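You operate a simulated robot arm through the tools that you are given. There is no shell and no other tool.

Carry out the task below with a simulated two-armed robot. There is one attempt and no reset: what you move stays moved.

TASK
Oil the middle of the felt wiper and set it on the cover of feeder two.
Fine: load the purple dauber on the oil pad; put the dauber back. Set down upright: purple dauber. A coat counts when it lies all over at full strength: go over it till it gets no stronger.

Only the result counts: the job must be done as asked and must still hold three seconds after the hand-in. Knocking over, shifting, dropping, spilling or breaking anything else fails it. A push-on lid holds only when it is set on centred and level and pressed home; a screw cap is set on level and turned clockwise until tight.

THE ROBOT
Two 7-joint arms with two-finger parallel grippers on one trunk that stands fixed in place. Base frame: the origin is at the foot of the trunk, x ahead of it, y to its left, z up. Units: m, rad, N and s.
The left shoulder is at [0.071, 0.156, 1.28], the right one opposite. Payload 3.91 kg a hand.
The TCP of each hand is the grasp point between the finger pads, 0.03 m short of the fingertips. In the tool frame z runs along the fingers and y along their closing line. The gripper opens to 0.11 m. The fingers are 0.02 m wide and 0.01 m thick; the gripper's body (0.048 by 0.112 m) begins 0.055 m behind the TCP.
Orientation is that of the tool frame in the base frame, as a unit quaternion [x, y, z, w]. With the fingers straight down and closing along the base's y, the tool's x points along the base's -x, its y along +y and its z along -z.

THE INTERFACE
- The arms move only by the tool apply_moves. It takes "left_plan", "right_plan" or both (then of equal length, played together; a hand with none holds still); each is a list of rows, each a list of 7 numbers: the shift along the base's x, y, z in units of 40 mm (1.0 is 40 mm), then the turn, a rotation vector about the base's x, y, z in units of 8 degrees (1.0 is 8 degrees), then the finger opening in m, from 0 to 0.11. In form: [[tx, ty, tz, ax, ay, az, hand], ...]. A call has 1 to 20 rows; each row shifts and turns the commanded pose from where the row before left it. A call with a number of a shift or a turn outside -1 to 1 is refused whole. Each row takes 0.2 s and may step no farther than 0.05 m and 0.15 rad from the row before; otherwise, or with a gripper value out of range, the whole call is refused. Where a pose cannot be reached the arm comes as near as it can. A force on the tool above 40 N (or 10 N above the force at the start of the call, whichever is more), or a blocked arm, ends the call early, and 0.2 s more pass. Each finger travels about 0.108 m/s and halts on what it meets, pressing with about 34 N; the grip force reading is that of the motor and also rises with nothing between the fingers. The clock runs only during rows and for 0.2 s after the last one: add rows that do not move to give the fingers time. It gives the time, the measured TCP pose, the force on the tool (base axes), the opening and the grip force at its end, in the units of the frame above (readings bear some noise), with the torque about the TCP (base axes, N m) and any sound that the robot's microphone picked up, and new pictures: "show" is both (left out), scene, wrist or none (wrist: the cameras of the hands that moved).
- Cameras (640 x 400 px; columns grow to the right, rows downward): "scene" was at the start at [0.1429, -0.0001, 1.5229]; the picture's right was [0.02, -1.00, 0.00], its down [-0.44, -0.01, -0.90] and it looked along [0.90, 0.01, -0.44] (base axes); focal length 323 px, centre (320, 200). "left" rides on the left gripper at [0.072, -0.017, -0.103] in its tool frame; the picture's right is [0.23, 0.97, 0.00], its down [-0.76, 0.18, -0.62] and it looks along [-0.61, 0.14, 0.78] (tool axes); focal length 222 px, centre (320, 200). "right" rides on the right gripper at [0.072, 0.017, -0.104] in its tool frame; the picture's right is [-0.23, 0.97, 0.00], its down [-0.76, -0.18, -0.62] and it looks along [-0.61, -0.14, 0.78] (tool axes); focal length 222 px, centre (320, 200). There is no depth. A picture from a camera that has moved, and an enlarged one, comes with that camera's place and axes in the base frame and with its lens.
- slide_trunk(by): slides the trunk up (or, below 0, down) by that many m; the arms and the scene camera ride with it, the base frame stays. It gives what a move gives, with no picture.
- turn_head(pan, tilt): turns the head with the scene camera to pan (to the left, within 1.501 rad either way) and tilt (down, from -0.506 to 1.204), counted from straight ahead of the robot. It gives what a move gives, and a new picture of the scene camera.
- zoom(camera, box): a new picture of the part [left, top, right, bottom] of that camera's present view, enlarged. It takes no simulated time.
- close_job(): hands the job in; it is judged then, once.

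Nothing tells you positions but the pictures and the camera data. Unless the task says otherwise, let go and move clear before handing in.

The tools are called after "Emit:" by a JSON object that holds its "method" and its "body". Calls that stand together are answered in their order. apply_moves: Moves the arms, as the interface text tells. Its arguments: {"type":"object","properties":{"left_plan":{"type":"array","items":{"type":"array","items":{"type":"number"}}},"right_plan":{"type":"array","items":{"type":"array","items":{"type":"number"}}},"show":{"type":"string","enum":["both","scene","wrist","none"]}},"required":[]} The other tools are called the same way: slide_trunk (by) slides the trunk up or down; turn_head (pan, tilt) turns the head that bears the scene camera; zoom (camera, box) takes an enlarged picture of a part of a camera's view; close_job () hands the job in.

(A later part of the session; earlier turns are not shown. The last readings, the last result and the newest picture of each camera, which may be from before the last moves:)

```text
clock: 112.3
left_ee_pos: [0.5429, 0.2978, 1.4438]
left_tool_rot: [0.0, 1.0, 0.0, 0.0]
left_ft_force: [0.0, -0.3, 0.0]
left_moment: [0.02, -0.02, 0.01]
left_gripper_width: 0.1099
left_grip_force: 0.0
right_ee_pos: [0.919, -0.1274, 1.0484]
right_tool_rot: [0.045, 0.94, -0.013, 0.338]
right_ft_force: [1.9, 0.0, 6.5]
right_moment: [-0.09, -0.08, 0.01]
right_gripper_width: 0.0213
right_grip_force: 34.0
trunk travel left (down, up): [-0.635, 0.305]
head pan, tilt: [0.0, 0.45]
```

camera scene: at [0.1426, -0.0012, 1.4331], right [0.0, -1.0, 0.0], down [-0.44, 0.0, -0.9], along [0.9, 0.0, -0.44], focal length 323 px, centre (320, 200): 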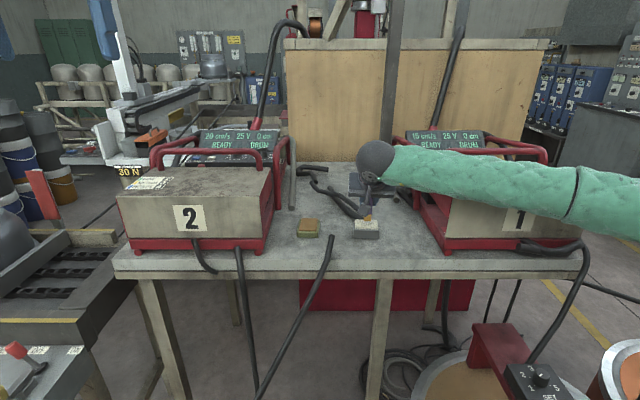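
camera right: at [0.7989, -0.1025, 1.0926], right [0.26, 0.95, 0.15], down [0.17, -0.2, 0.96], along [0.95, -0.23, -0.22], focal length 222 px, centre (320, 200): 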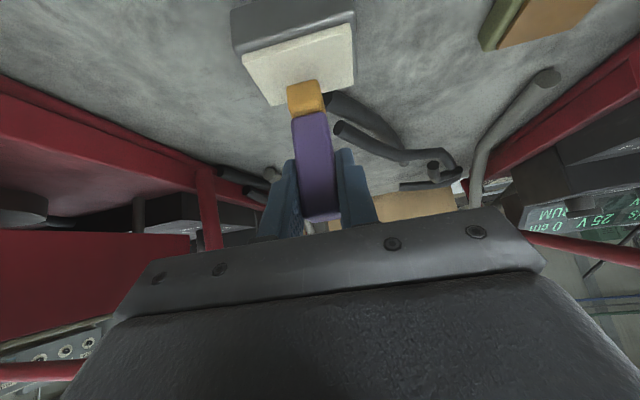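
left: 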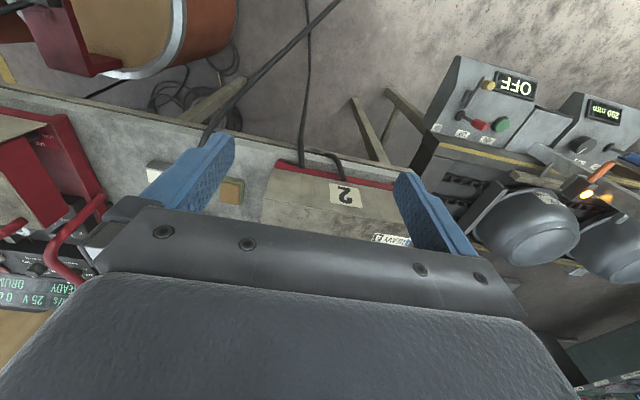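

Light contact at about 6.5 N. I'll hold for a moment and look at the felt.

Emit:
{"method": "apply_moves", "body": {"right_plan": [[0, 0, 0, 0, 0, 0, 0.005], [0, 0, 0, 0, 0, 0, 0.005], [0, 0, 0, 0, 0, 0, 0.005]], "show": "wrist"}}

Emit:
{"method": "zoom", "body": {"camera": "right", "box": [240, 0, 400, 130]}}

Emit:
{"method": "zoom", "body": {"camera": "scene", "box": [340, 190, 390, 245]}}

```text
clock: 113.1
left_ee_pos: [0.5414, 0.2964, 1.4443]
left_tool_rot: [0.0, 1.0, 0.001, 0.0]
left_ft_force: [-0.5, -0.3, 0.5]
left_moment: [0.01, -0.01, 0.01]
left_gripper_width: 0.1101
left_grip_force: 0.2
right_ee_pos: [0.9192, -0.1274, 1.0489]
right_tool_rot: [0.044, 0.94, -0.012, 0.339]
right_ft_force: [2.0, -0.7, 9.7]
right_moment: [-0.04, -0.01, 0.0]
right_gripper_width: 0.0211
right_grip_force: 34.1
trunk travel left (down, up): [-0.635, 0.305]
head pan, tilt: [0.0, 0.45]
camera right: at [0.7989, -0.0994, 1.0809], right [0.26, 0.95, 0.15], down [0.17, -0.2, 0.96], along [0.95, -0.23, -0.22], focal length 222 px, centre (320, 200)
```

right: 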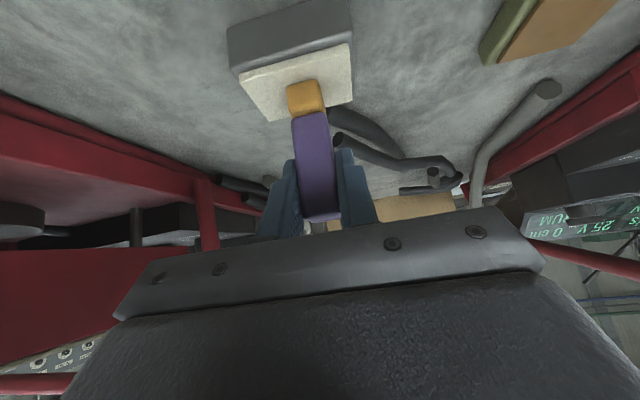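

```text
3.08 times, centred on (320, 65) of right
camera zoom: at [0.7989, -0.0994, 1.0809], right [0.26, 0.95, 0.15], down [0.17, -0.2, 0.96], along [0.95, -0.23, -0.22], focal length 684 px, centre (320, 615)
```

zoom: 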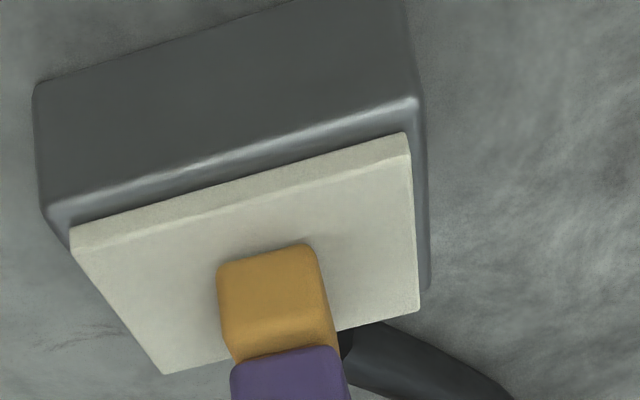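

```text
7.27 times, centred on (365, 218) of scene
camera zoom: at [0.1423, -0.0011, 1.4332], right [0.0, -1.0, 0.0], down [-0.44, 0.0, -0.9], along [0.9, 0.0, -0.44], focal length 2352 px, centre (-7, 73)
```

zoom: 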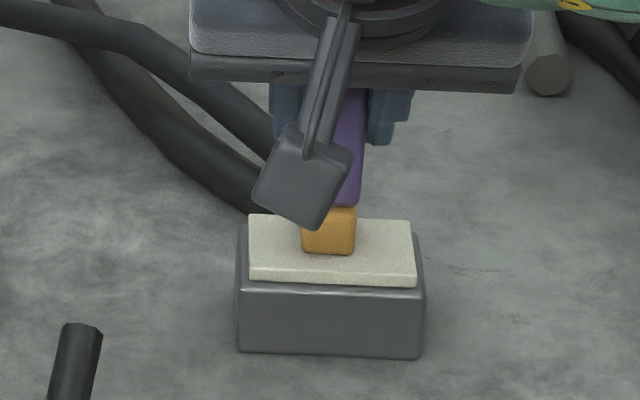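

The tip sits on the felt's centre. I'll lift a little to see what mark the first dab left.

Emit:
{"method": "apply_moves", "body": {"right_plan": [[0, 0, 0.3, 0, 0, 0, 0.005], [0, 0, 0.7, 0, 0, 0, 0.005], [0, 0, 0.8, 0, 0, 0, 0.005], [0, 0, 0, 0, 0, 0, 0.005]], "show": "wrist"}}

Emit:
{"method": "zoom", "body": {"camera": "right", "box": [220, 0, 380, 130]}}

Emit:
{"method": "zoom", "body": {"camera": "scene", "box": [340, 190, 390, 245]}}

```text
clock: 114.1
left_ee_pos: [0.5418, 0.2966, 1.4436]
left_tool_rot: [0.0, 1.0, -0.001, 0.0]
left_ft_force: [0.2, -0.2, 0.1]
left_moment: [-0.04, -0.01, 0.01]
left_gripper_width: 0.11
left_grip_force: 0.1
right_ee_pos: [0.9174, -0.1262, 1.1181]
right_tool_rot: [0.045, 0.94, -0.012, 0.337]
right_ft_force: [-0.6, -0.2, -0.4]
right_moment: [0.01, 0.0, 0.03]
right_gripper_width: 0.0211
right_grip_force: 33.9
trunk travel left (down, up): [-0.635, 0.305]
head pan, tilt: [0.0, 0.45]
camera right: at [0.7976, -0.0996, 1.1515], right [0.26, 0.95, 0.15], down [0.17, -0.2, 0.96], along [0.95, -0.23, -0.22], focal length 222 px, centre (320, 200)
```

right: 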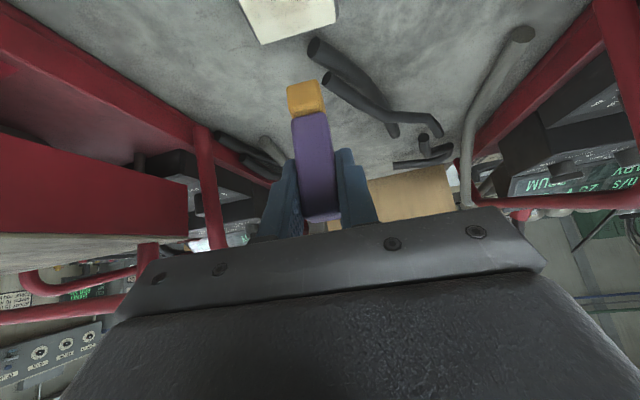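

```text
3.08 times, centred on (300, 65) of right
camera zoom: at [0.7976, -0.0996, 1.1515], right [0.26, 0.95, 0.15], down [0.17, -0.2, 0.96], along [0.95, -0.23, -0.22], focal length 684 px, centre (382, 615)
```

zoom: 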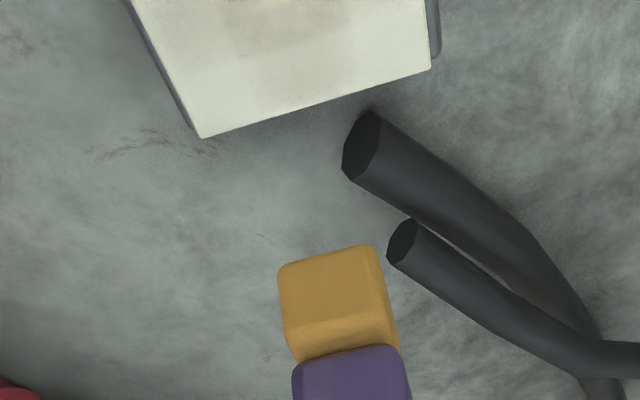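

```text
7.27 times, centred on (365, 218) of scene
camera zoom: at [0.1434, -0.0015, 1.433], right [0.0, -1.0, 0.0], down [-0.44, 0.0, -0.9], along [0.9, 0.0, -0.44], focal length 2352 px, centre (-7, 73)
```

zoom: 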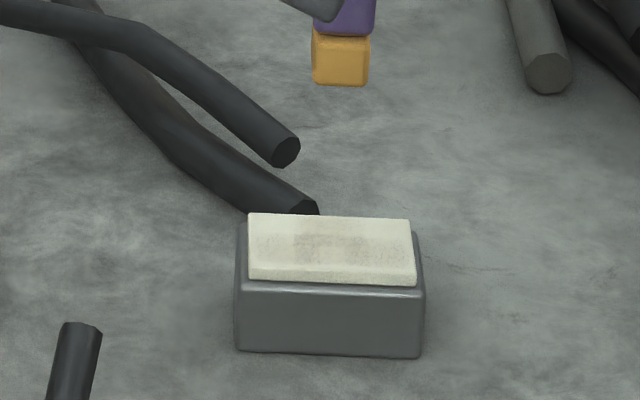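

There is a faint patch in the middle of the felt. I'll zoom in closer to see its extent.

Emit:
{"method": "zoom", "body": {"camera": "scene", "box": [353, 216, 379, 232]}}

Emit:
{"method": "zoom", "body": {"camera": "right", "box": [230, 0, 350, 50]}}

```text
16.00 times, centred on (366, 224) of scene
camera zoom: at [0.1434, -0.0015, 1.433], right [0.0, -1.0, 0.0], down [-0.44, 0.0, -0.9], along [0.9, 0.0, -0.44], focal length 5174 px, centre (-416, -184)
```

zoom: 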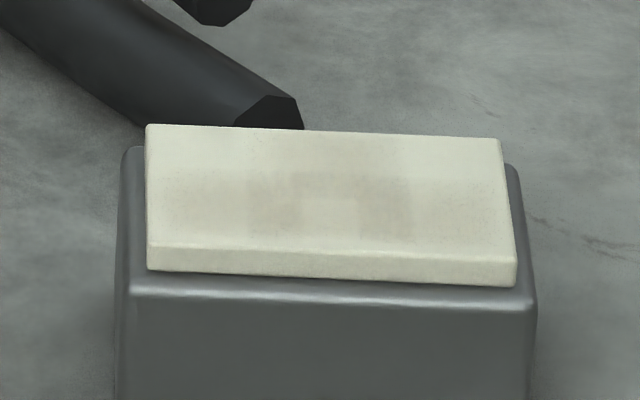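

```text
5.33 times, centred on (290, 25) of right
camera zoom: at [0.7976, -0.0996, 1.1515], right [0.26, 0.95, 0.15], down [0.17, -0.2, 0.96], along [0.95, -0.23, -0.22], focal length 1185 px, centre (480, 1133)
```

zoom: 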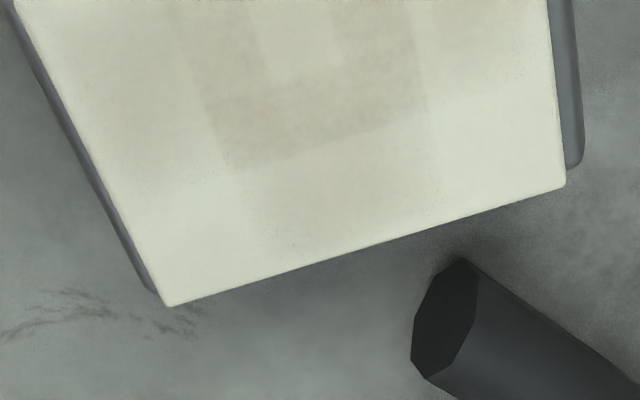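

Emit:
{"method": "zoom", "body": {"camera": "scene", "box": [357, 219, 375, 230]}}

Emit:
{"method": "apply_moves", "body": {"right_plan": [[-0.5, 0, 0.3, 0, 0, 0, 0.005], [-0.5, 0, 0.3, 0, 0, 0, 0.005], [0, 0, 0, 0, 0, 0, 0.005]], "show": "wrist"}}

Emit:
{"method": "zoom", "body": {"camera": "right", "box": [230, 0, 350, 75]}}

```text
16.00 times, centred on (366, 224) of scene
camera zoom: at [0.1434, -0.0015, 1.433], right [0.0, -1.0, 0.0], down [-0.44, 0.0, -0.9], along [0.9, 0.0, -0.44], focal length 5174 px, centre (-416, -192)
```

zoom: 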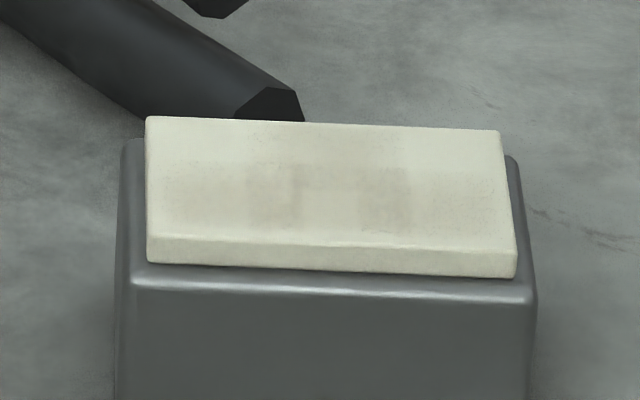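

```text
clock: 114.9
left_ee_pos: [0.5441, 0.2971, 1.4426]
left_tool_rot: [0.0, 1.0, 0.0, 0.001]
left_ft_force: [-0.1, -0.5, -0.6]
left_moment: [0.01, 0.02, 0.03]
left_gripper_width: 0.11
left_grip_force: 0.0
right_ee_pos: [0.8797, -0.1259, 1.1433]
right_tool_rot: [0.045, 0.94, -0.012, 0.339]
right_ft_force: [-0.1, 0.6, -0.6]
right_moment: [0.02, 0.02, 0.01]
right_gripper_width: 0.0213
right_grip_force: 33.1
trunk travel left (down, up): [-0.635, 0.305]
head pan, tilt: [0.0, 0.45]
camera right: at [0.7596, -0.0985, 1.1755], right [0.26, 0.95, 0.15], down [0.17, -0.2, 0.96], along [0.95, -0.23, -0.22], focal length 222 px, centre (320, 200)
```

right: 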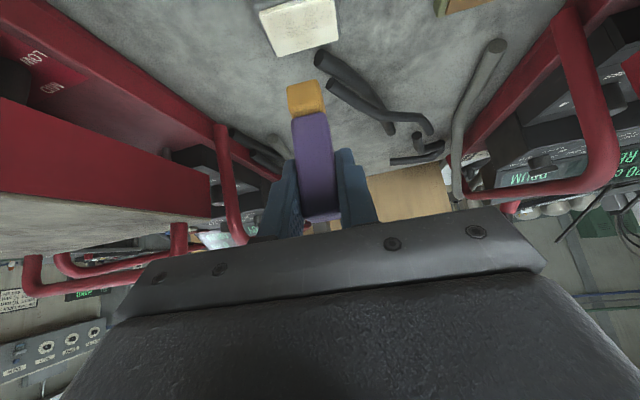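

```text
5.33 times, centred on (290, 38) of right
camera zoom: at [0.7596, -0.0985, 1.1755], right [0.26, 0.95, 0.15], down [0.17, -0.2, 0.96], along [0.95, -0.23, -0.22], focal length 1185 px, centre (480, 1067)
```

zoom: 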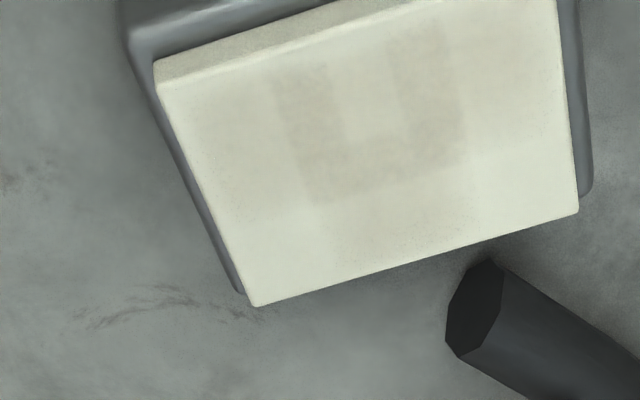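

The coat shows as a grid-like faint patch around the middle, uneven so far. I'll go over the middle with strokes across the felt's short way, at light pressure.

Emit:
{"method": "apply_moves", "body": {"right_plan": [[0.695, -0.04, -0.5, 0, 0, 0, 0.005], [0, 0, -0.8, 0, 0, 0, 0.005], [0, 0, -0.8, 0, 0, 0, 0.005], [0, 0, -0.2, 0, 0, 0, 0.005], [0, 0, -0.07, 0, 0, 0, 0.005], [0, 0, -0.01, 0, 0, 0, 0.005], [0, 0, 0, 0, 0, 0, 0.005]], "show": "none"}}

```text
clock: 116.5
left_ee_pos: [0.5422, 0.2964, 1.4435]
left_tool_rot: [0.0, 1.0, 0.0, 0.0]
left_ft_force: [0.6, 0.2, 0.1]
left_moment: [0.01, -0.01, 0.04]
left_gripper_width: 0.1102
left_grip_force: 0.0
right_ee_pos: [0.9075, -0.1294, 1.0484]
right_tool_rot: [0.045, 0.94, -0.013, 0.339]
right_ft_force: [0.8, 1.3, 4.8]
right_moment: [0.0, 0.01, 0.0]
right_gripper_width: 0.021
right_grip_force: 33.6
trunk travel left (down, up): [-0.635, 0.305]
head pan, tilt: [0.0, 0.45]
```

Contact at about 5 N near the front edge. Now the stroke across and back.

Emit:
{"method": "apply_moves", "body": {"right_plan": [[0.0498, -0.0048, -0.005, 0, 0, 0, 0.005], [0.0498, -0.0048, 0, 0, 0, 0, 0.005], [0.0498, -0.0048, 0, 0, 0, 0, 0.005], [0.0498, -0.0048, 0, 0, 0, 0, 0.005], [0.0498, -0.0048, 0, 0, 0, 0, 0.005], [0.0498, -0.0048, 0, 0, 0, 0, 0.005], [0.0498, -0.0048, 0, 0, 0, 0, 0.005], [0.0498, -0.0048, 0, 0, 0, 0, 0.005], [0.0498, -0.0048, 0, 0, 0, 0, 0.005], [0, 0, 0, 0, 0, 0, 0.005]], "show": "wrist"}}

Emit:
{"method": "zoom", "body": {"camera": "right", "box": [240, 0, 400, 130]}}

Emit:
{"method": "zoom", "body": {"camera": "scene", "box": [340, 190, 390, 245]}}

```text
clock: 118.7
left_ee_pos: [0.5431, 0.2972, 1.444]
left_tool_rot: [0.0, 1.0, 0.0, 0.0]
left_ft_force: [0.6, -0.3, 0.6]
left_moment: [0.02, 0.0, -0.01]
left_gripper_width: 0.1099
left_grip_force: 0.1
right_ee_pos: [0.9256, -0.1299, 1.0492]
right_tool_rot: [0.045, 0.94, -0.012, 0.339]
right_ft_force: [-1.9, 0.2, 7.2]
right_moment: [-0.05, 0.2, -0.04]
right_gripper_width: 0.0212
right_grip_force: 34.4
trunk travel left (down, up): [-0.635, 0.305]
head pan, tilt: [0.0, 0.45]
camera right: at [0.8052, -0.1027, 1.0808], right [0.26, 0.95, 0.15], down [0.17, -0.2, 0.96], along [0.95, -0.23, -0.22], focal length 222 px, centre (320, 200)
```

right: 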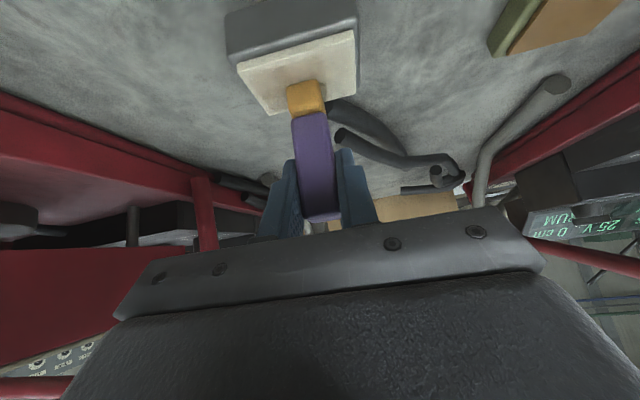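

```text
3.08 times, centred on (320, 65) of right
camera zoom: at [0.8052, -0.1027, 1.0808], right [0.26, 0.95, 0.15], down [0.17, -0.2, 0.96], along [0.95, -0.23, -0.22], focal length 684 px, centre (320, 615)
```

zoom: 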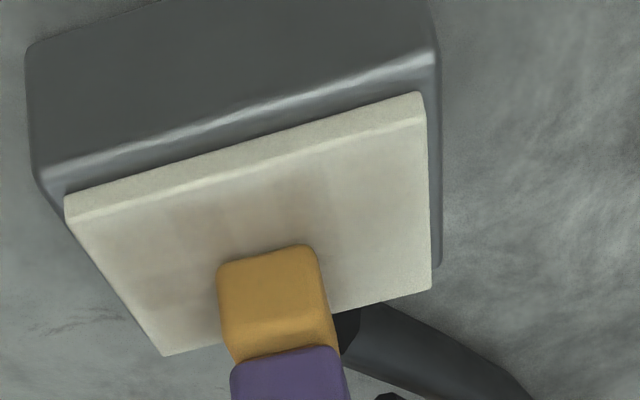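

```text
7.27 times, centred on (365, 218) of scene
camera zoom: at [0.1421, -0.0012, 1.4332], right [0.0, -1.0, 0.0], down [-0.44, 0.0, -0.9], along [0.9, 0.0, -0.44], focal length 2352 px, centre (-7, 73)
```

zoom: 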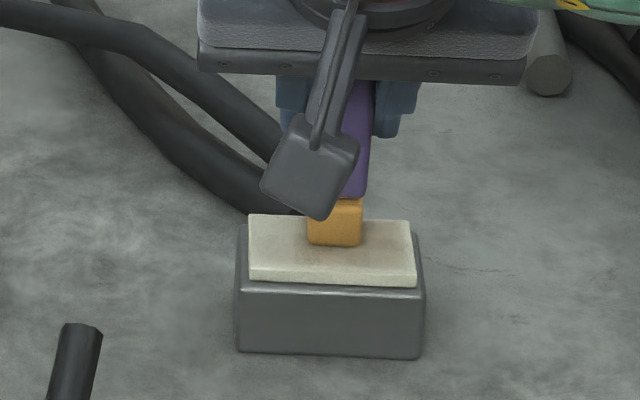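

The stroke leaves a brownish coat and the wiper stays put. I'll continue back and forth with slight sideways offsets.

Emit:
{"method": "apply_moves", "body": {"right_plan": [[0.005, 0.05, 0, 0, 0, 0, 0.005], [-0.06, 0.006, 0, 0, 0, 0, 0.005], [-0.06, 0.006, 0, 0, 0, 0, 0.005], [-0.06, 0.006, 0, 0, 0, 0, 0.005], [-0.06, 0.006, 0, 0, 0, 0, 0.005], [-0.06, 0.006, 0, 0, 0, 0, 0.005], [-0.06, 0.006, 0, 0, 0, 0, 0.005], [-0.06, 0.006, 0, 0, 0, 0, 0.005], [-0.06, 0.006, 0, 0, 0, 0, 0.005], [-0.01, -0.1, 0, 0, 0, 0, 0.005], [0.06, -0.006, 0, 0, 0, 0, 0.005], [0.06, -0.006, 0, 0, 0, 0, 0.005], [0.06, -0.006, 0, 0, 0, 0, 0.005], [0.06, -0.006, 0, 0, 0, 0, 0.005], [0.06, -0.006, 0, 0, 0, 0, 0.005], [0.06, -0.006, 0, 0, 0, 0, 0.005], [0.06, -0.006, 0, 0, 0, 0, 0.005], [0.06, -0.006, 0, 0, 0, 0, 0.005], [0.005, 0.05, 0, 0, 0, 0, 0.005], [0, 0, 0, 0, 0, 0, 0.005]], "show": "wrist"}}

Emit:
{"method": "zoom", "body": {"camera": "right", "box": [240, 0, 400, 130]}}

```text
clock: 122.9
left_ee_pos: [0.5435, 0.2967, 1.4446]
left_tool_rot: [0.0, 1.0, 0.0, 0.0]
left_ft_force: [1.3, 0.4, -0.3]
left_moment: [-0.01, -0.01, -0.03]
left_gripper_width: 0.1101
left_grip_force: 0.0
right_ee_pos: [0.9254, -0.1306, 1.0471]
right_tool_rot: [0.045, 0.94, -0.013, 0.338]
right_ft_force: [-0.3, -2.4, 7.4]
right_moment: [-0.23, 0.09, 0.01]
right_gripper_width: 0.021
right_grip_force: 34.8
trunk travel left (down, up): [-0.635, 0.305]
head pan, tilt: [0.0, 0.45]
camera right: at [0.8054, -0.1034, 1.0807], right [0.26, 0.95, 0.15], down [0.17, -0.2, 0.96], along [0.95, -0.23, -0.22], focal length 222 px, centre (320, 200)
```

right: 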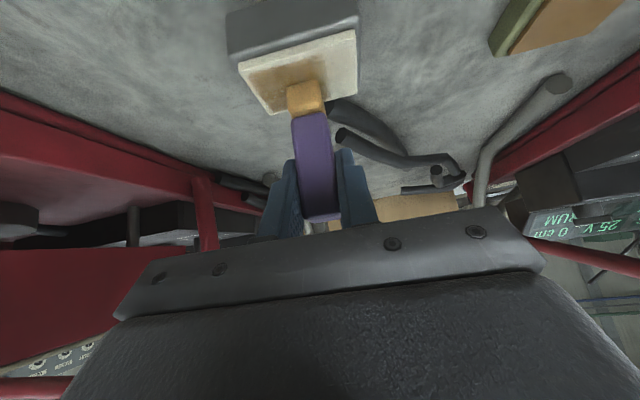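

```text
3.08 times, centred on (320, 65) of right
camera zoom: at [0.8054, -0.1034, 1.0807], right [0.26, 0.95, 0.15], down [0.17, -0.2, 0.96], along [0.95, -0.23, -0.22], focal length 684 px, centre (320, 615)
```

zoom: 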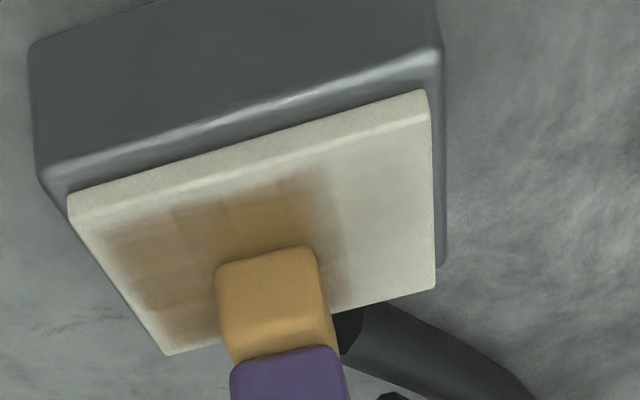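

The coat is getting stronger, but it seems to reach farther toward the right end than I expected. I'll lift off and inspect from above.

Emit:
{"method": "apply_moves", "body": {"right_plan": [[0, 0, 0.3, 0, 0, 0, 0.005], [-0.3, 0, 0.8, 0, 0, 0, 0.005], [-0.6, 0, 0.8, 0, 0, 0, 0.005], [-0.5, 0, 0.5, 0, 0, 0, 0.005], [0, 0, 0, 0, 0, 0, 0.005]], "show": "wrist"}}

Emit:
{"method": "zoom", "body": {"camera": "right", "box": [230, 0, 350, 75]}}

Emit:
{"method": "zoom", "body": {"camera": "scene", "box": [353, 216, 379, 232]}}

```text
clock: 124.1
left_ee_pos: [0.5429, 0.2968, 1.4423]
left_tool_rot: [0.0, 1.0, 0.0, 0.0]
left_ft_force: [-0.5, 1.1, -0.1]
left_moment: [-0.02, 0.01, 0.0]
left_gripper_width: 0.1098
left_grip_force: 0.1
right_ee_pos: [0.8696, -0.1303, 1.1451]
right_tool_rot: [0.046, 0.94, -0.013, 0.338]
right_ft_force: [-0.1, -0.2, -1.4]
right_moment: [0.02, 0.01, 0.0]
right_gripper_width: 0.0212
right_grip_force: 33.9
trunk travel left (down, up): [-0.635, 0.305]
head pan, tilt: [0.0, 0.45]
camera right: at [0.7494, -0.1026, 1.1769], right [0.26, 0.95, 0.15], down [0.17, -0.2, 0.96], along [0.95, -0.23, -0.22], focal length 222 px, centre (320, 200)
```

right: 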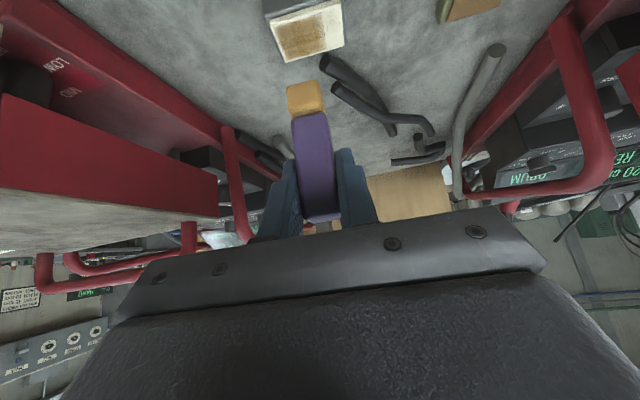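

```text
5.33 times, centred on (290, 38) of right
camera zoom: at [0.7494, -0.1026, 1.1769], right [0.26, 0.95, 0.15], down [0.17, -0.2, 0.96], along [0.95, -0.23, -0.22], focal length 1185 px, centre (480, 1067)
```

zoom: 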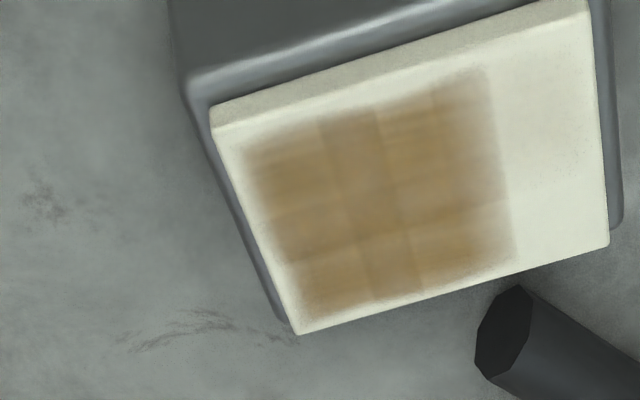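

```text
16.00 times, centred on (366, 224) of scene
camera zoom: at [0.1435, -0.0014, 1.433], right [0.0, -1.0, 0.0], down [-0.44, 0.0, -0.9], along [0.9, 0.0, -0.44], focal length 5174 px, centre (-416, -184)
```

zoom: 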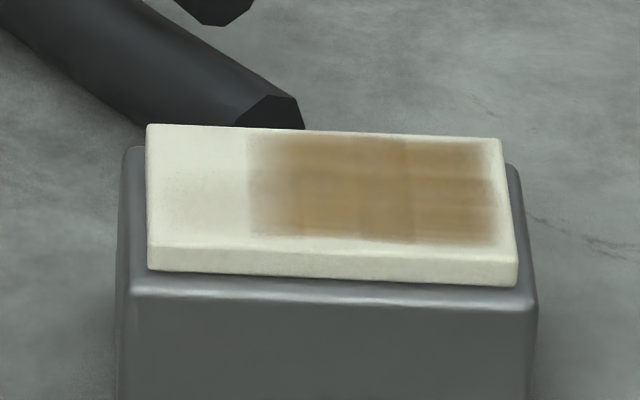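

The coat is building but sits about 8 mm toward the right end of the felt relative to the tip, so the tip's right edge seems to bear most. Let me compare the tip's colour and its tilt closely before the next strokes.

Emit:
{"method": "zoom", "body": {"camera": "right", "box": [270, 60, 350, 120]}}

Emit:
{"method": "zoom", "body": {"camera": "scene", "box": [345, 160, 395, 215]}}

```text
6.67 times, centred on (310, 90) of right
camera zoom: at [0.7494, -0.1026, 1.1769], right [0.26, 0.95, 0.15], down [0.17, -0.2, 0.96], along [0.95, -0.23, -0.22], focal length 1481 px, centre (387, 933)
```

zoom: 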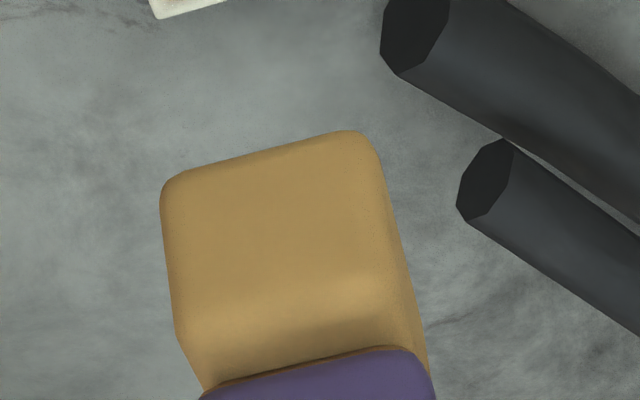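

```text
7.27 times, centred on (370, 188) of scene
camera zoom: at [0.1435, -0.0014, 1.433], right [0.0, -1.0, 0.0], down [-0.44, 0.0, -0.9], along [0.9, 0.0, -0.44], focal length 2352 px, centre (-44, 291)
```

zoom: 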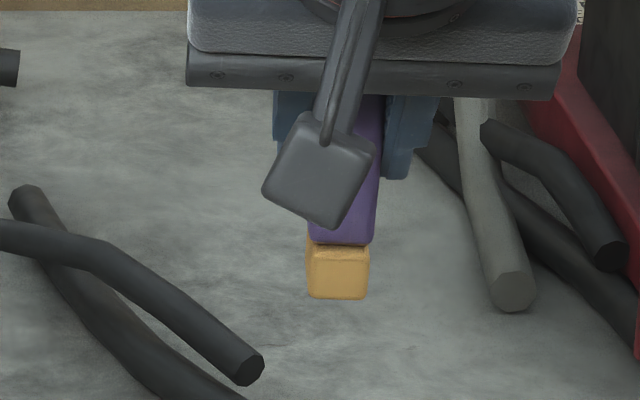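

The tip is paler now, so its load is being used up. I'll do one stroke shifted 6 mm to the left to see where the deposit lands, then decide about reloading.

Emit:
{"method": "apply_moves", "body": {"right_plan": [[0.95, 0.22, -0.5, 0, 0, 0, 0.005], [0, 0, -0.8, 0, 0, 0, 0.005], [0, 0, -0.8, 0, 0, 0, 0.005], [0, 0, -0.25, 0, 0, 0, 0.005], [0, 0, -0.08, 0, 0, 0, 0.005], [0, 0, -0.02, 0, 0, 0, 0.005], [0, 0, 0, 0, 0, 0, 0.005]], "show": "none"}}

```text
clock: 125.7
left_ee_pos: [0.5417, 0.2963, 1.4452]
left_tool_rot: [-0.001, 1.0, 0.0, 0.0]
left_ft_force: [0.0, 0.1, 0.5]
left_moment: [0.01, 0.0, 0.0]
left_gripper_width: 0.11
left_grip_force: 0.1
right_ee_pos: [0.907, -0.1221, 1.0489]
right_tool_rot: [0.046, 0.939, -0.013, 0.339]
right_ft_force: [1.3, -0.8, 11.8]
right_moment: [-0.19, -0.03, 0.03]
right_gripper_width: 0.0213
right_grip_force: 34.1
trunk travel left (down, up): [-0.635, 0.305]
head pan, tilt: [0.0, 0.45]
```

Emit:
{"method": "apply_moves", "body": {"right_plan": [[0.06, -0.006, 0.01, 0, 0, 0, 0.005], [0.06, -0.006, 0, 0, 0, 0, 0.005], [0.06, -0.006, 0, 0, 0, 0, 0.005], [0.06, -0.006, 0, 0, 0, 0, 0.005], [0.06, -0.006, 0, 0, 0, 0, 0.005], [0.06, -0.006, 0, 0, 0, 0, 0.005], [0.06, -0.006, 0, 0, 0, 0, 0.005], [0.03, -0.003, 0, 0, 0, 0, 0.005], [-0.06, 0.006, 0, 0, 0, 0, 0.005], [-0.06, 0.006, 0, 0, 0, 0, 0.005], [-0.06, 0.006, 0, 0, 0, 0, 0.005], [-0.06, 0.006, 0, 0, 0, 0, 0.005], [-0.06, 0.006, 0, 0, 0, 0, 0.005], [-0.06, 0.006, 0, 0, 0, 0, 0.005], [-0.06, 0.006, 0, 0, 0, 0, 0.005], [-0.03, 0.003, 0, 0, 0, 0, 0.005], [0, 0, 0.3, 0, 0, 0, 0.005], [-0.3, 0, 0.8, 0, 0, 0, 0.005], [-0.3, 0, 0.8, 0, 0, 0, 0.005], [-0.3, 0, 0.5, 0, 0, 0, 0.005]], "show": "wrist"}}

Emit:
{"method": "zoom", "body": {"camera": "right", "box": [230, 0, 350, 75]}}

Emit:
{"method": "zoom", "body": {"camera": "scene", "box": [353, 216, 379, 232]}}

```text
clock: 129.9
left_ee_pos: [0.5425, 0.297, 1.4436]
left_tool_rot: [0.0, 1.0, 0.0, 0.0]
left_ft_force: [0.7, 0.1, 0.0]
left_moment: [0.02, -0.02, 0.01]
left_gripper_width: 0.1101
left_grip_force: 0.0
right_ee_pos: [0.8721, -0.1217, 1.1428]
right_tool_rot: [0.044, 0.94, -0.012, 0.338]
right_ft_force: [-0.8, 0.4, -0.7]
right_moment: [0.0, 0.0, 0.02]
right_gripper_width: 0.0213
right_grip_force: 33.7
trunk travel left (down, up): [-0.635, 0.305]
head pan, tilt: [0.0, 0.45]
camera right: at [0.752, -0.0934, 1.1749], right [0.26, 0.95, 0.15], down [0.17, -0.2, 0.96], along [0.95, -0.23, -0.22], focal length 222 px, centre (320, 200)
```

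right: 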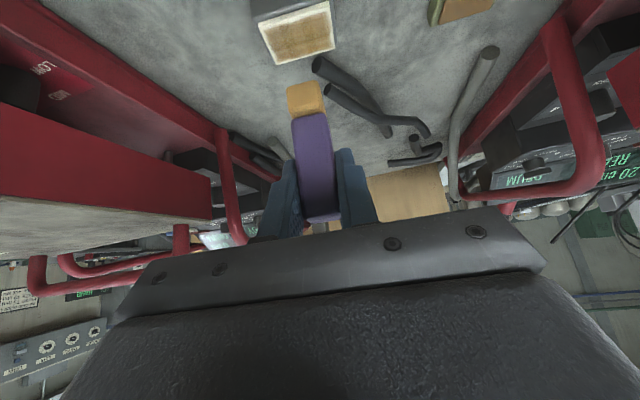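

```text
5.33 times, centred on (290, 38) of right
camera zoom: at [0.752, -0.0934, 1.1749], right [0.26, 0.95, 0.15], down [0.17, -0.2, 0.96], along [0.95, -0.23, -0.22], focal length 1185 px, centre (480, 1067)
```

zoom: 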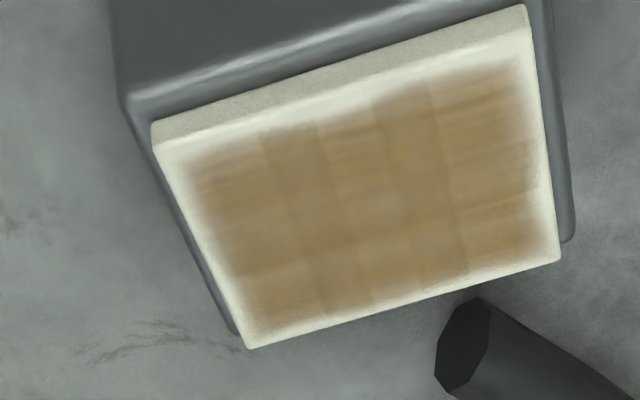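

```text
16.00 times, centred on (366, 224) of scene
camera zoom: at [0.1425, -0.0011, 1.433], right [0.0, -1.0, 0.0], down [-0.44, 0.0, -0.9], along [0.9, 0.0, -0.44], focal length 5174 px, centre (-416, -184)
```

zoom: 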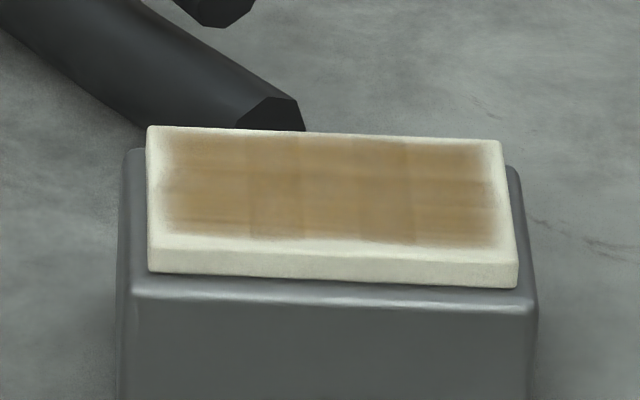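

Now I understand: the coat patch spans nearly the whole felt top (with a thin feathered border), and cells fill as the tip passes. I'll reload the dauber on the oil pad before going over it all.

Emit:
{"method": "apply_moves", "body": {"right_plan": [[0.34, 0.764, 0, 0, 0, 0, 0.005], [0.34, 0.764, 0, 0, 0, 0, 0.005], [0.34, 0.764, 0, 0, 0, 0, 0.005], [0.34, 0.764, 0, 0, 0, 0, 0.005], [0.34, 0.764, 0, 0, 0, 0, 0.005], [0, 0, -0.8, 0, 0, 0, 0.005], [0, 0, -0.8, 0, 0, 0, 0.005], [0, 0, -0.7, 0, 0, 0, 0.005], [0, 0, -0.27, 0, 0, 0, 0.005], [0, 0, -0.08, 0, 0, 0, 0.005], [0, 0, 0, 0, 0, 0, 0.005]], "show": "none"}}

```text
clock: 132.3
left_ee_pos: [0.5417, 0.2959, 1.4435]
left_tool_rot: [0.001, 1.0, 0.0, 0.0]
left_ft_force: [0.4, -0.8, -0.3]
left_moment: [0.01, 0.0, -0.02]
left_gripper_width: 0.11
left_grip_force: 0.0
right_ee_pos: [0.9394, 0.0315, 1.0367]
right_tool_rot: [0.044, 0.94, -0.012, 0.338]
right_ft_force: [0.6, 0.3, -0.2]
right_moment: [0.0, 0.0, 0.02]
right_gripper_width: 0.0213
right_grip_force: 34.0
trunk travel left (down, up): [-0.635, 0.305]
head pan, tilt: [0.0, 0.45]
```

Emit:
{"method": "apply_moves", "body": {"right_plan": [[0, 0, -0.05, 0, 0, 0, 0.005], [0, 0, -0.03, 0, 0, 0, 0.005], [0, 0, 0, 0, 0, 0, 0.005], [0, 0, 0, 0, 0, 0, 0.005]], "show": "none"}}

```text
clock: 133.3
left_ee_pos: [0.5436, 0.2964, 1.4442]
left_tool_rot: [-0.001, 1.0, 0.0, -0.001]
left_ft_force: [0.2, -0.3, 0.1]
left_moment: [0.0, 0.01, 0.01]
left_gripper_width: 0.1101
left_grip_force: 0.0
right_ee_pos: [0.9379, 0.0306, 1.0333]
right_tool_rot: [0.045, 0.94, -0.013, 0.339]
right_ft_force: [0.7, 0.8, 4.7]
right_moment: [-0.04, -0.06, 0.01]
right_gripper_width: 0.0212
right_grip_force: 34.1
trunk travel left (down, up): [-0.635, 0.305]
head pan, tilt: [0.0, 0.45]
```

Contact on the pad at about 5 N. I'll press a touch more, hold, and check the tip's colour.

Emit:
{"method": "apply_moves", "body": {"right_plan": [[0, 0, -0.02, 0, 0, 0, 0.005], [0, 0, 0, 0, 0, 0, 0.005], [0, 0, 0, 0, 0, 0, 0.005], [0, 0, 0, 0, 0, 0, 0.005], [0, 0, 0, 0, 0, 0, 0.005], [0, 0, 0, 0, 0, 0, 0.005]], "show": "wrist"}}

Emit:
{"method": "zoom", "body": {"camera": "right", "box": [270, 60, 350, 120]}}

```text
clock: 134.7
left_ee_pos: [0.5427, 0.2971, 1.4437]
left_tool_rot: [0.0, 1.0, 0.0, 0.0]
left_ft_force: [-0.5, 0.1, -0.3]
left_moment: [-0.01, -0.07, 0.03]
left_gripper_width: 0.1102
left_grip_force: 0.1
right_ee_pos: [0.938, 0.0299, 1.0342]
right_tool_rot: [0.045, 0.939, -0.013, 0.339]
right_ft_force: [2.4, 0.7, 13.6]
right_moment: [-0.02, -0.1, -0.01]
right_gripper_width: 0.0212
right_grip_force: 33.7
trunk travel left (down, up): [-0.635, 0.305]
head pan, tilt: [0.0, 0.45]
camera right: at [0.8181, 0.0587, 1.0663], right [0.26, 0.95, 0.15], down [0.17, -0.2, 0.96], along [0.95, -0.23, -0.22], focal length 222 px, centre (320, 200)
```

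right: 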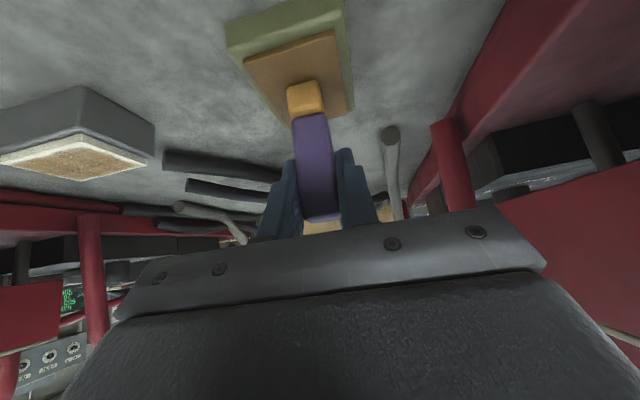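

```text
6.67 times, centred on (310, 90) of right
camera zoom: at [0.8181, 0.0587, 1.0663], right [0.26, 0.95, 0.15], down [0.17, -0.2, 0.96], along [0.95, -0.23, -0.22], focal length 1481 px, centre (387, 933)
```

zoom: 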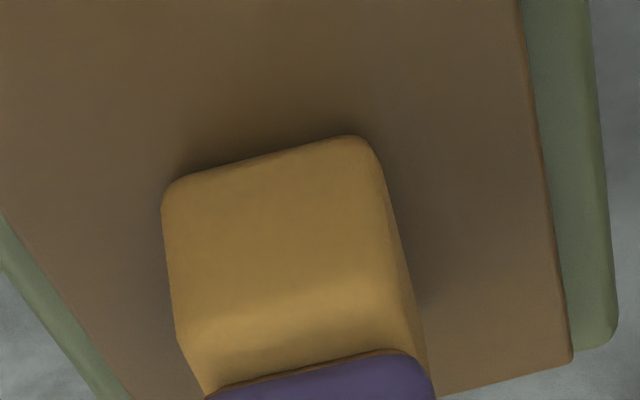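

The tip is fully amber again. I'll lift, go to the right-front corner of the felt and make contact.

Emit:
{"method": "apply_moves", "body": {"right_plan": [[0, 0, 0.5, 0, 0, 0, 0.005], [0, 0, 1, 0, 0, 0, 0.005], [-0.134, -0.74, 0, 0, 0, 0, 0.005], [-0.134, -0.74, 0, 0, 0, 0, 0.005], [-0.134, -0.74, 0, 0, 0, 0, 0.005], [-0.134, -0.74, 0, 0, 0, 0, 0.005], [-0.134, -0.74, 0, 0, 0, 0, 0.005], [-0.135, -0.74, 0, 0, 0, 0, 0.005], [0, 0, -0.6, 0, 0, 0, 0.005], [0, 0, -0.4, 0, 0, 0, 0.005], [0, 0, 0, 0, 0, 0, 0.005]], "show": "wrist"}}

Emit:
{"method": "zoom", "body": {"camera": "scene", "box": [340, 190, 390, 245]}}

```text
clock: 137.1
left_ee_pos: [0.5422, 0.2968, 1.4441]
left_tool_rot: [0.0, 1.0, 0.0, 0.0]
left_ft_force: [-0.7, -0.1, 0.2]
left_moment: [0.01, -0.01, -0.03]
left_gripper_width: 0.11
left_grip_force: 0.1
right_ee_pos: [0.9073, -0.1472, 1.0533]
right_tool_rot: [0.045, 0.94, -0.012, 0.338]
right_ft_force: [-0.7, 0.2, -1.0]
right_moment: [-0.01, 0.03, 0.05]
right_gripper_width: 0.021
right_grip_force: 34.4
trunk travel left (down, up): [-0.635, 0.305]
head pan, tilt: [0.0, 0.45]
camera right: at [0.7872, -0.1189, 1.0853], right [0.26, 0.95, 0.15], down [0.17, -0.2, 0.96], along [0.95, -0.23, -0.22], focal length 222 px, centre (320, 200)
```

right: 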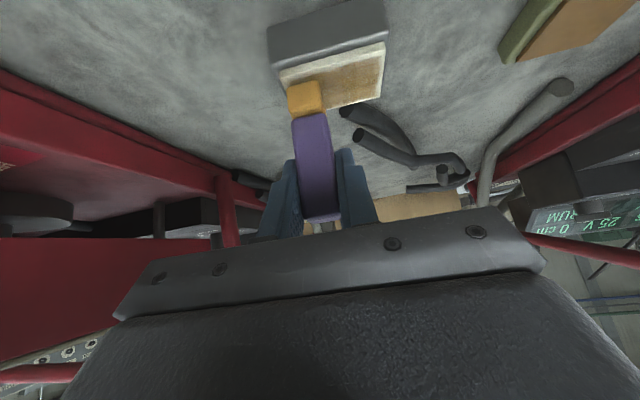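

```text
7.27 times, centred on (365, 218) of scene
camera zoom: at [0.1428, -0.0013, 1.4331], right [0.0, -1.0, 0.0], down [-0.44, 0.0, -0.9], along [0.9, 0.0, -0.44], focal length 2352 px, centre (-7, 73)
```

zoom: 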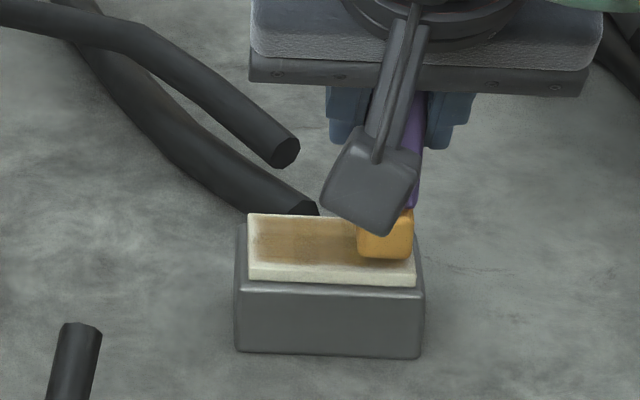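

The tip is at the right end, just inside the felt. Now lower to contact and stroke along the length toward the left end.

Emit:
{"method": "apply_moves", "body": {"right_plan": [[0, 0.02, -0.12, 0, 0, 0, 0.005], [0, 0, -0.03, 0, 0, 0, 0.005], [0.0069, 0.0711, 0, 0, 0, 0, 0.005], [0.0069, 0.0711, 0, 0, 0, 0, 0.005], [0.0069, 0.0711, 0, 0, 0, 0, 0.005], [0.0069, 0.0711, 0, 0, 0, 0, 0.005], [0.0069, 0.0711, 0, 0, 0, 0, 0.005], [0.0069, 0.0711, 0, 0, 0, 0, 0.005], [0.0069, 0.0711, 0, 0, 0, 0, 0.005], [0.0069, 0.0711, 0, 0, 0, 0, 0.005], [0.0069, 0.0711, 0, 0, 0, 0, 0.005], [0.0069, 0.0711, 0, 0, 0, 0, 0.005], [0.0069, 0.0711, 0, 0, 0, 0, 0.005], [0.0069, 0.0711, 0, 0, 0, 0, 0.005], [0.0069, 0.0711, 0, 0, 0, 0, 0.005], [0.0069, 0.0711, 0, 0, 0, 0, 0.005], [0, 0, 0, 0, 0, 0, 0.005]], "show": "wrist"}}

Emit:
{"method": "zoom", "body": {"camera": "scene", "box": [340, 190, 390, 245]}}

```text
clock: 140.7
left_ee_pos: [0.5409, 0.2969, 1.4449]
left_tool_rot: [0.0, 1.0, 0.0, 0.001]
left_ft_force: [0.2, -0.3, -0.8]
left_moment: [0.01, 0.0, -0.02]
left_gripper_width: 0.1102
left_grip_force: 0.1
right_ee_pos: [0.9111, -0.1067, 1.0483]
right_tool_rot: [0.045, 0.94, -0.012, 0.339]
right_ft_force: [-0.3, -5.8, 17.2]
right_moment: [-0.44, 0.06, 0.01]
right_gripper_width: 0.0208
right_grip_force: 34.3
trunk travel left (down, up): [-0.635, 0.305]
head pan, tilt: [0.0, 0.45]
camera right: at [0.7898, -0.0782, 1.0801], right [0.26, 0.95, 0.15], down [0.17, -0.2, 0.96], along [0.95, -0.23, -0.22], focal length 222 px, centre (320, 200)
```

right: 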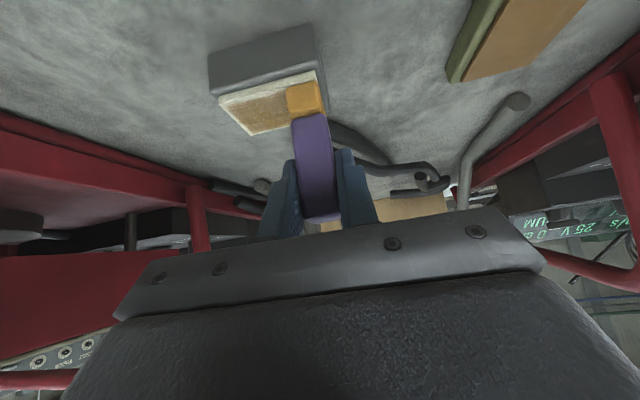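

```text
7.27 times, centred on (365, 218) of scene
camera zoom: at [0.1412, -0.0017, 1.4333], right [0.0, -1.0, 0.0], down [-0.43, 0.0, -0.9], along [0.9, 0.0, -0.43], focal length 2352 px, centre (-7, 73)
```

zoom: 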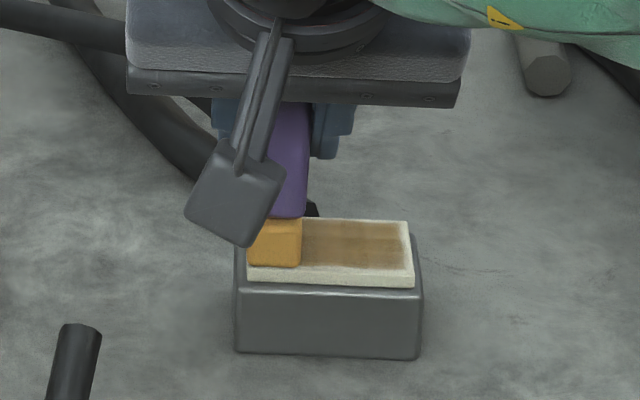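

The stroke reached the left end with a firmer press (17 N), so I'll ease the pressure slightly, shift to the back row and stroke back.

Emit:
{"method": "apply_moves", "body": {"right_plan": [[0.0747, -0.0072, 0.02, 0, 0, 0, 0.005], [0.0747, -0.0072, 0, 0, 0, 0, 0.005], [0.0747, -0.0072, 0, 0, 0, 0, 0.005], [0.0747, -0.0072, 0, 0, 0, 0, 0.005], [0.0747, -0.0072, 0, 0, 0, 0, 0.005], [0.06, -0.006, 0, 0, 0, 0, 0.005], [-0.0075, -0.0765, 0, 0, 0, 0, 0.005], [-0.0075, -0.0765, 0, 0, 0, 0, 0.005], [-0.0075, -0.0765, 0, 0, 0, 0, 0.005], [-0.0075, -0.0765, 0, 0, 0, 0, 0.005], [-0.0075, -0.0765, 0, 0, 0, 0, 0.005], [-0.0075, -0.0765, 0, 0, 0, 0, 0.005], [-0.0075, -0.0765, 0, 0, 0, 0, 0.005], [-0.0075, -0.0765, 0, 0, 0, 0, 0.005], [-0.0075, -0.0765, 0, 0, 0, 0, 0.005], [-0.0075, -0.0765, 0, 0, 0, 0, 0.005], [-0.0075, -0.0765, 0, 0, 0, 0, 0.005], [-0.0075, -0.0765, 0, 0, 0, 0, 0.005], [-0.0075, -0.0765, 0, 0, 0, 0, 0.005], [0, 0, 0, 0, 0, 0, 0.005]], "show": "wrist"}}

Emit:
{"method": "zoom", "body": {"camera": "scene", "box": [340, 190, 390, 245]}}

```text
clock: 144.9
left_ee_pos: [0.5434, 0.2981, 1.4441]
left_tool_rot: [0.0, 1.0, -0.001, -0.001]
left_ft_force: [0.4, -0.6, 0.0]
left_moment: [-0.01, -0.02, 0.02]
left_gripper_width: 0.1098
left_grip_force: 0.1
right_ee_pos: [0.924, -0.1469, 1.0472]
right_tool_rot: [0.045, 0.94, -0.013, 0.339]
right_ft_force: [0.9, 3.2, 9.3]
right_moment: [0.15, -0.01, 0.0]
right_gripper_width: 0.0215
right_grip_force: 33.8
trunk travel left (down, up): [-0.635, 0.305]
head pan, tilt: [0.0, 0.45]
camera right: at [0.8038, -0.1198, 1.0801], right [0.26, 0.95, 0.15], down [0.17, -0.2, 0.96], along [0.95, -0.23, -0.22], focal length 222 px, centre (320, 200)
```

right: 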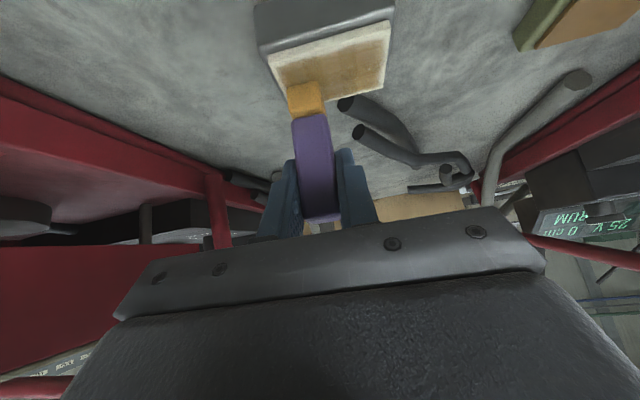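

```text
7.27 times, centred on (365, 218) of scene
camera zoom: at [0.1421, -0.0008, 1.4332], right [0.0, -1.0, 0.0], down [-0.44, 0.0, -0.9], along [0.9, 0.0, -0.44], focal length 2352 px, centre (-7, 73)
```

zoom: 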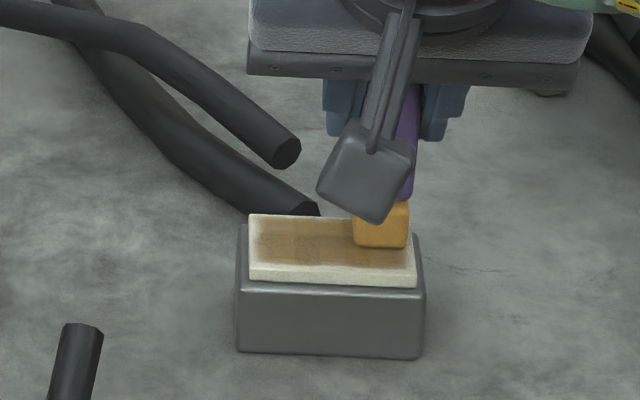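

Both rows are covered. I'll lift and look at the coat again.

Emit:
{"method": "apply_moves", "body": {"right_plan": [[0, 0, 0.3, 0, 0, 0, 0.005], [-0.4, 0.2, 0.8, 0, 0, 0, 0.005], [-0.6, 0.2, 0.8, 0, 0, 0, 0.005], [-0.5, 0, 0.5, 0, 0, 0, 0.005], [0, 0, 0, 0, 0, 0, 0.005]], "show": "wrist"}}

Emit:
{"method": "zoom", "body": {"camera": "right", "box": [230, 0, 350, 75]}}

Emit:
{"method": "zoom", "body": {"camera": "scene", "box": [353, 216, 379, 232]}}

Emit:
{"method": "zoom", "body": {"camera": "right", "box": [270, 60, 350, 120]}}

```text
clock: 146.1
left_ee_pos: [0.5436, 0.2962, 1.4435]
left_tool_rot: [0.0, 1.0, 0.0, 0.0]
left_ft_force: [-0.3, -0.3, -0.5]
left_moment: [-0.03, 0.02, 0.03]
left_gripper_width: 0.1099
left_grip_force: 0.1
right_ee_pos: [0.8632, -0.1321, 1.1434]
right_tool_rot: [0.044, 0.94, -0.012, 0.338]
right_ft_force: [0.1, 0.8, -0.7]
right_moment: [-0.01, -0.01, 0.0]
right_gripper_width: 0.0214
right_grip_force: 33.8
trunk travel left (down, up): [-0.635, 0.305]
head pan, tilt: [0.0, 0.45]
camera right: at [0.7436, -0.1035, 1.1757], right [0.26, 0.95, 0.15], down [0.17, -0.2, 0.96], along [0.95, -0.23, -0.22], focal length 222 px, centre (320, 200)
```

right: 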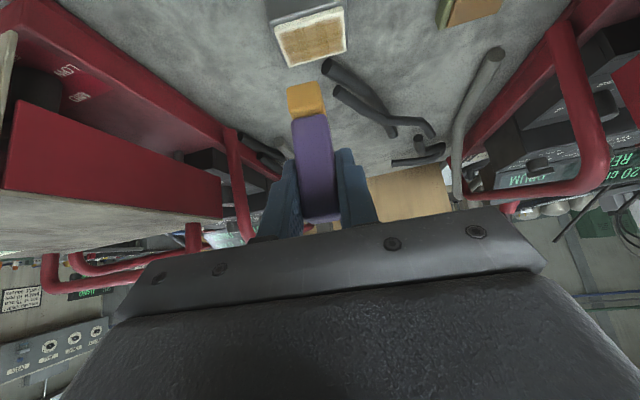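

```text
5.33 times, centred on (290, 38) of right
camera zoom: at [0.7436, -0.1035, 1.1757], right [0.26, 0.95, 0.15], down [0.17, -0.2, 0.96], along [0.95, -0.23, -0.22], focal length 1185 px, centre (480, 1067)
```

zoom: 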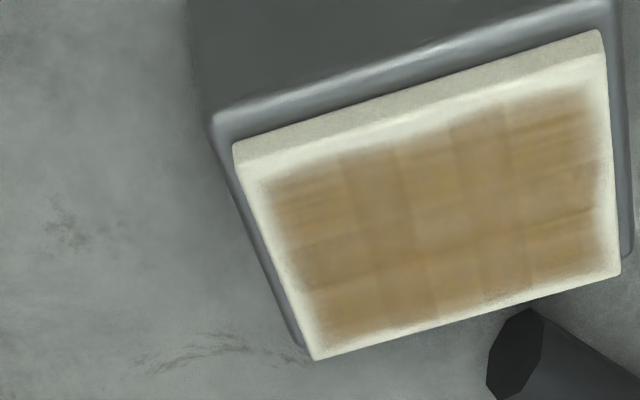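

```text
16.00 times, centred on (366, 224) of scene
camera zoom: at [0.1436, -0.001, 1.433], right [0.0, -1.0, 0.0], down [-0.44, 0.0, -0.9], along [0.9, 0.0, -0.44], focal length 5174 px, centre (-416, -184)
```

zoom: 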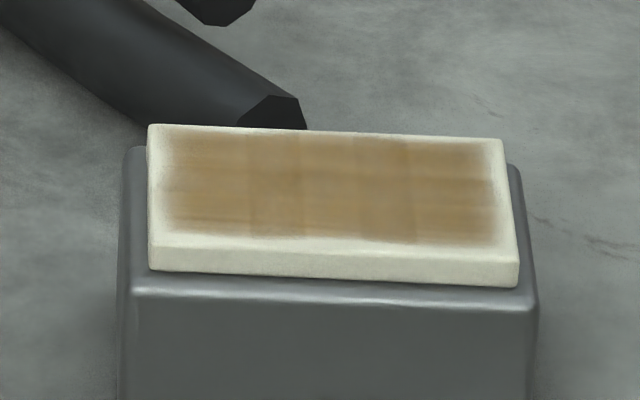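

```text
6.67 times, centred on (310, 90) of right
camera zoom: at [0.7436, -0.1035, 1.1757], right [0.26, 0.95, 0.15], down [0.17, -0.2, 0.96], along [0.95, -0.23, -0.22], focal length 1481 px, centre (387, 933)
```

zoom: 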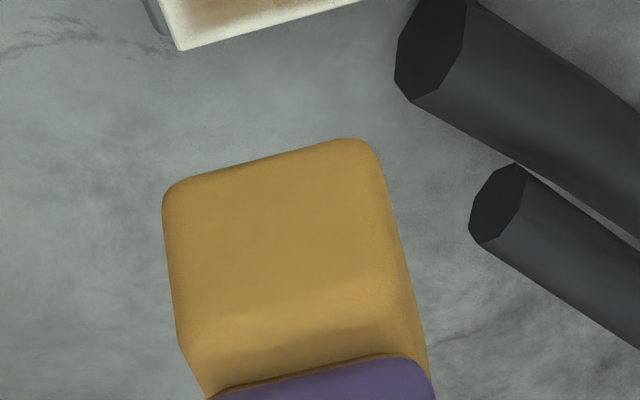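

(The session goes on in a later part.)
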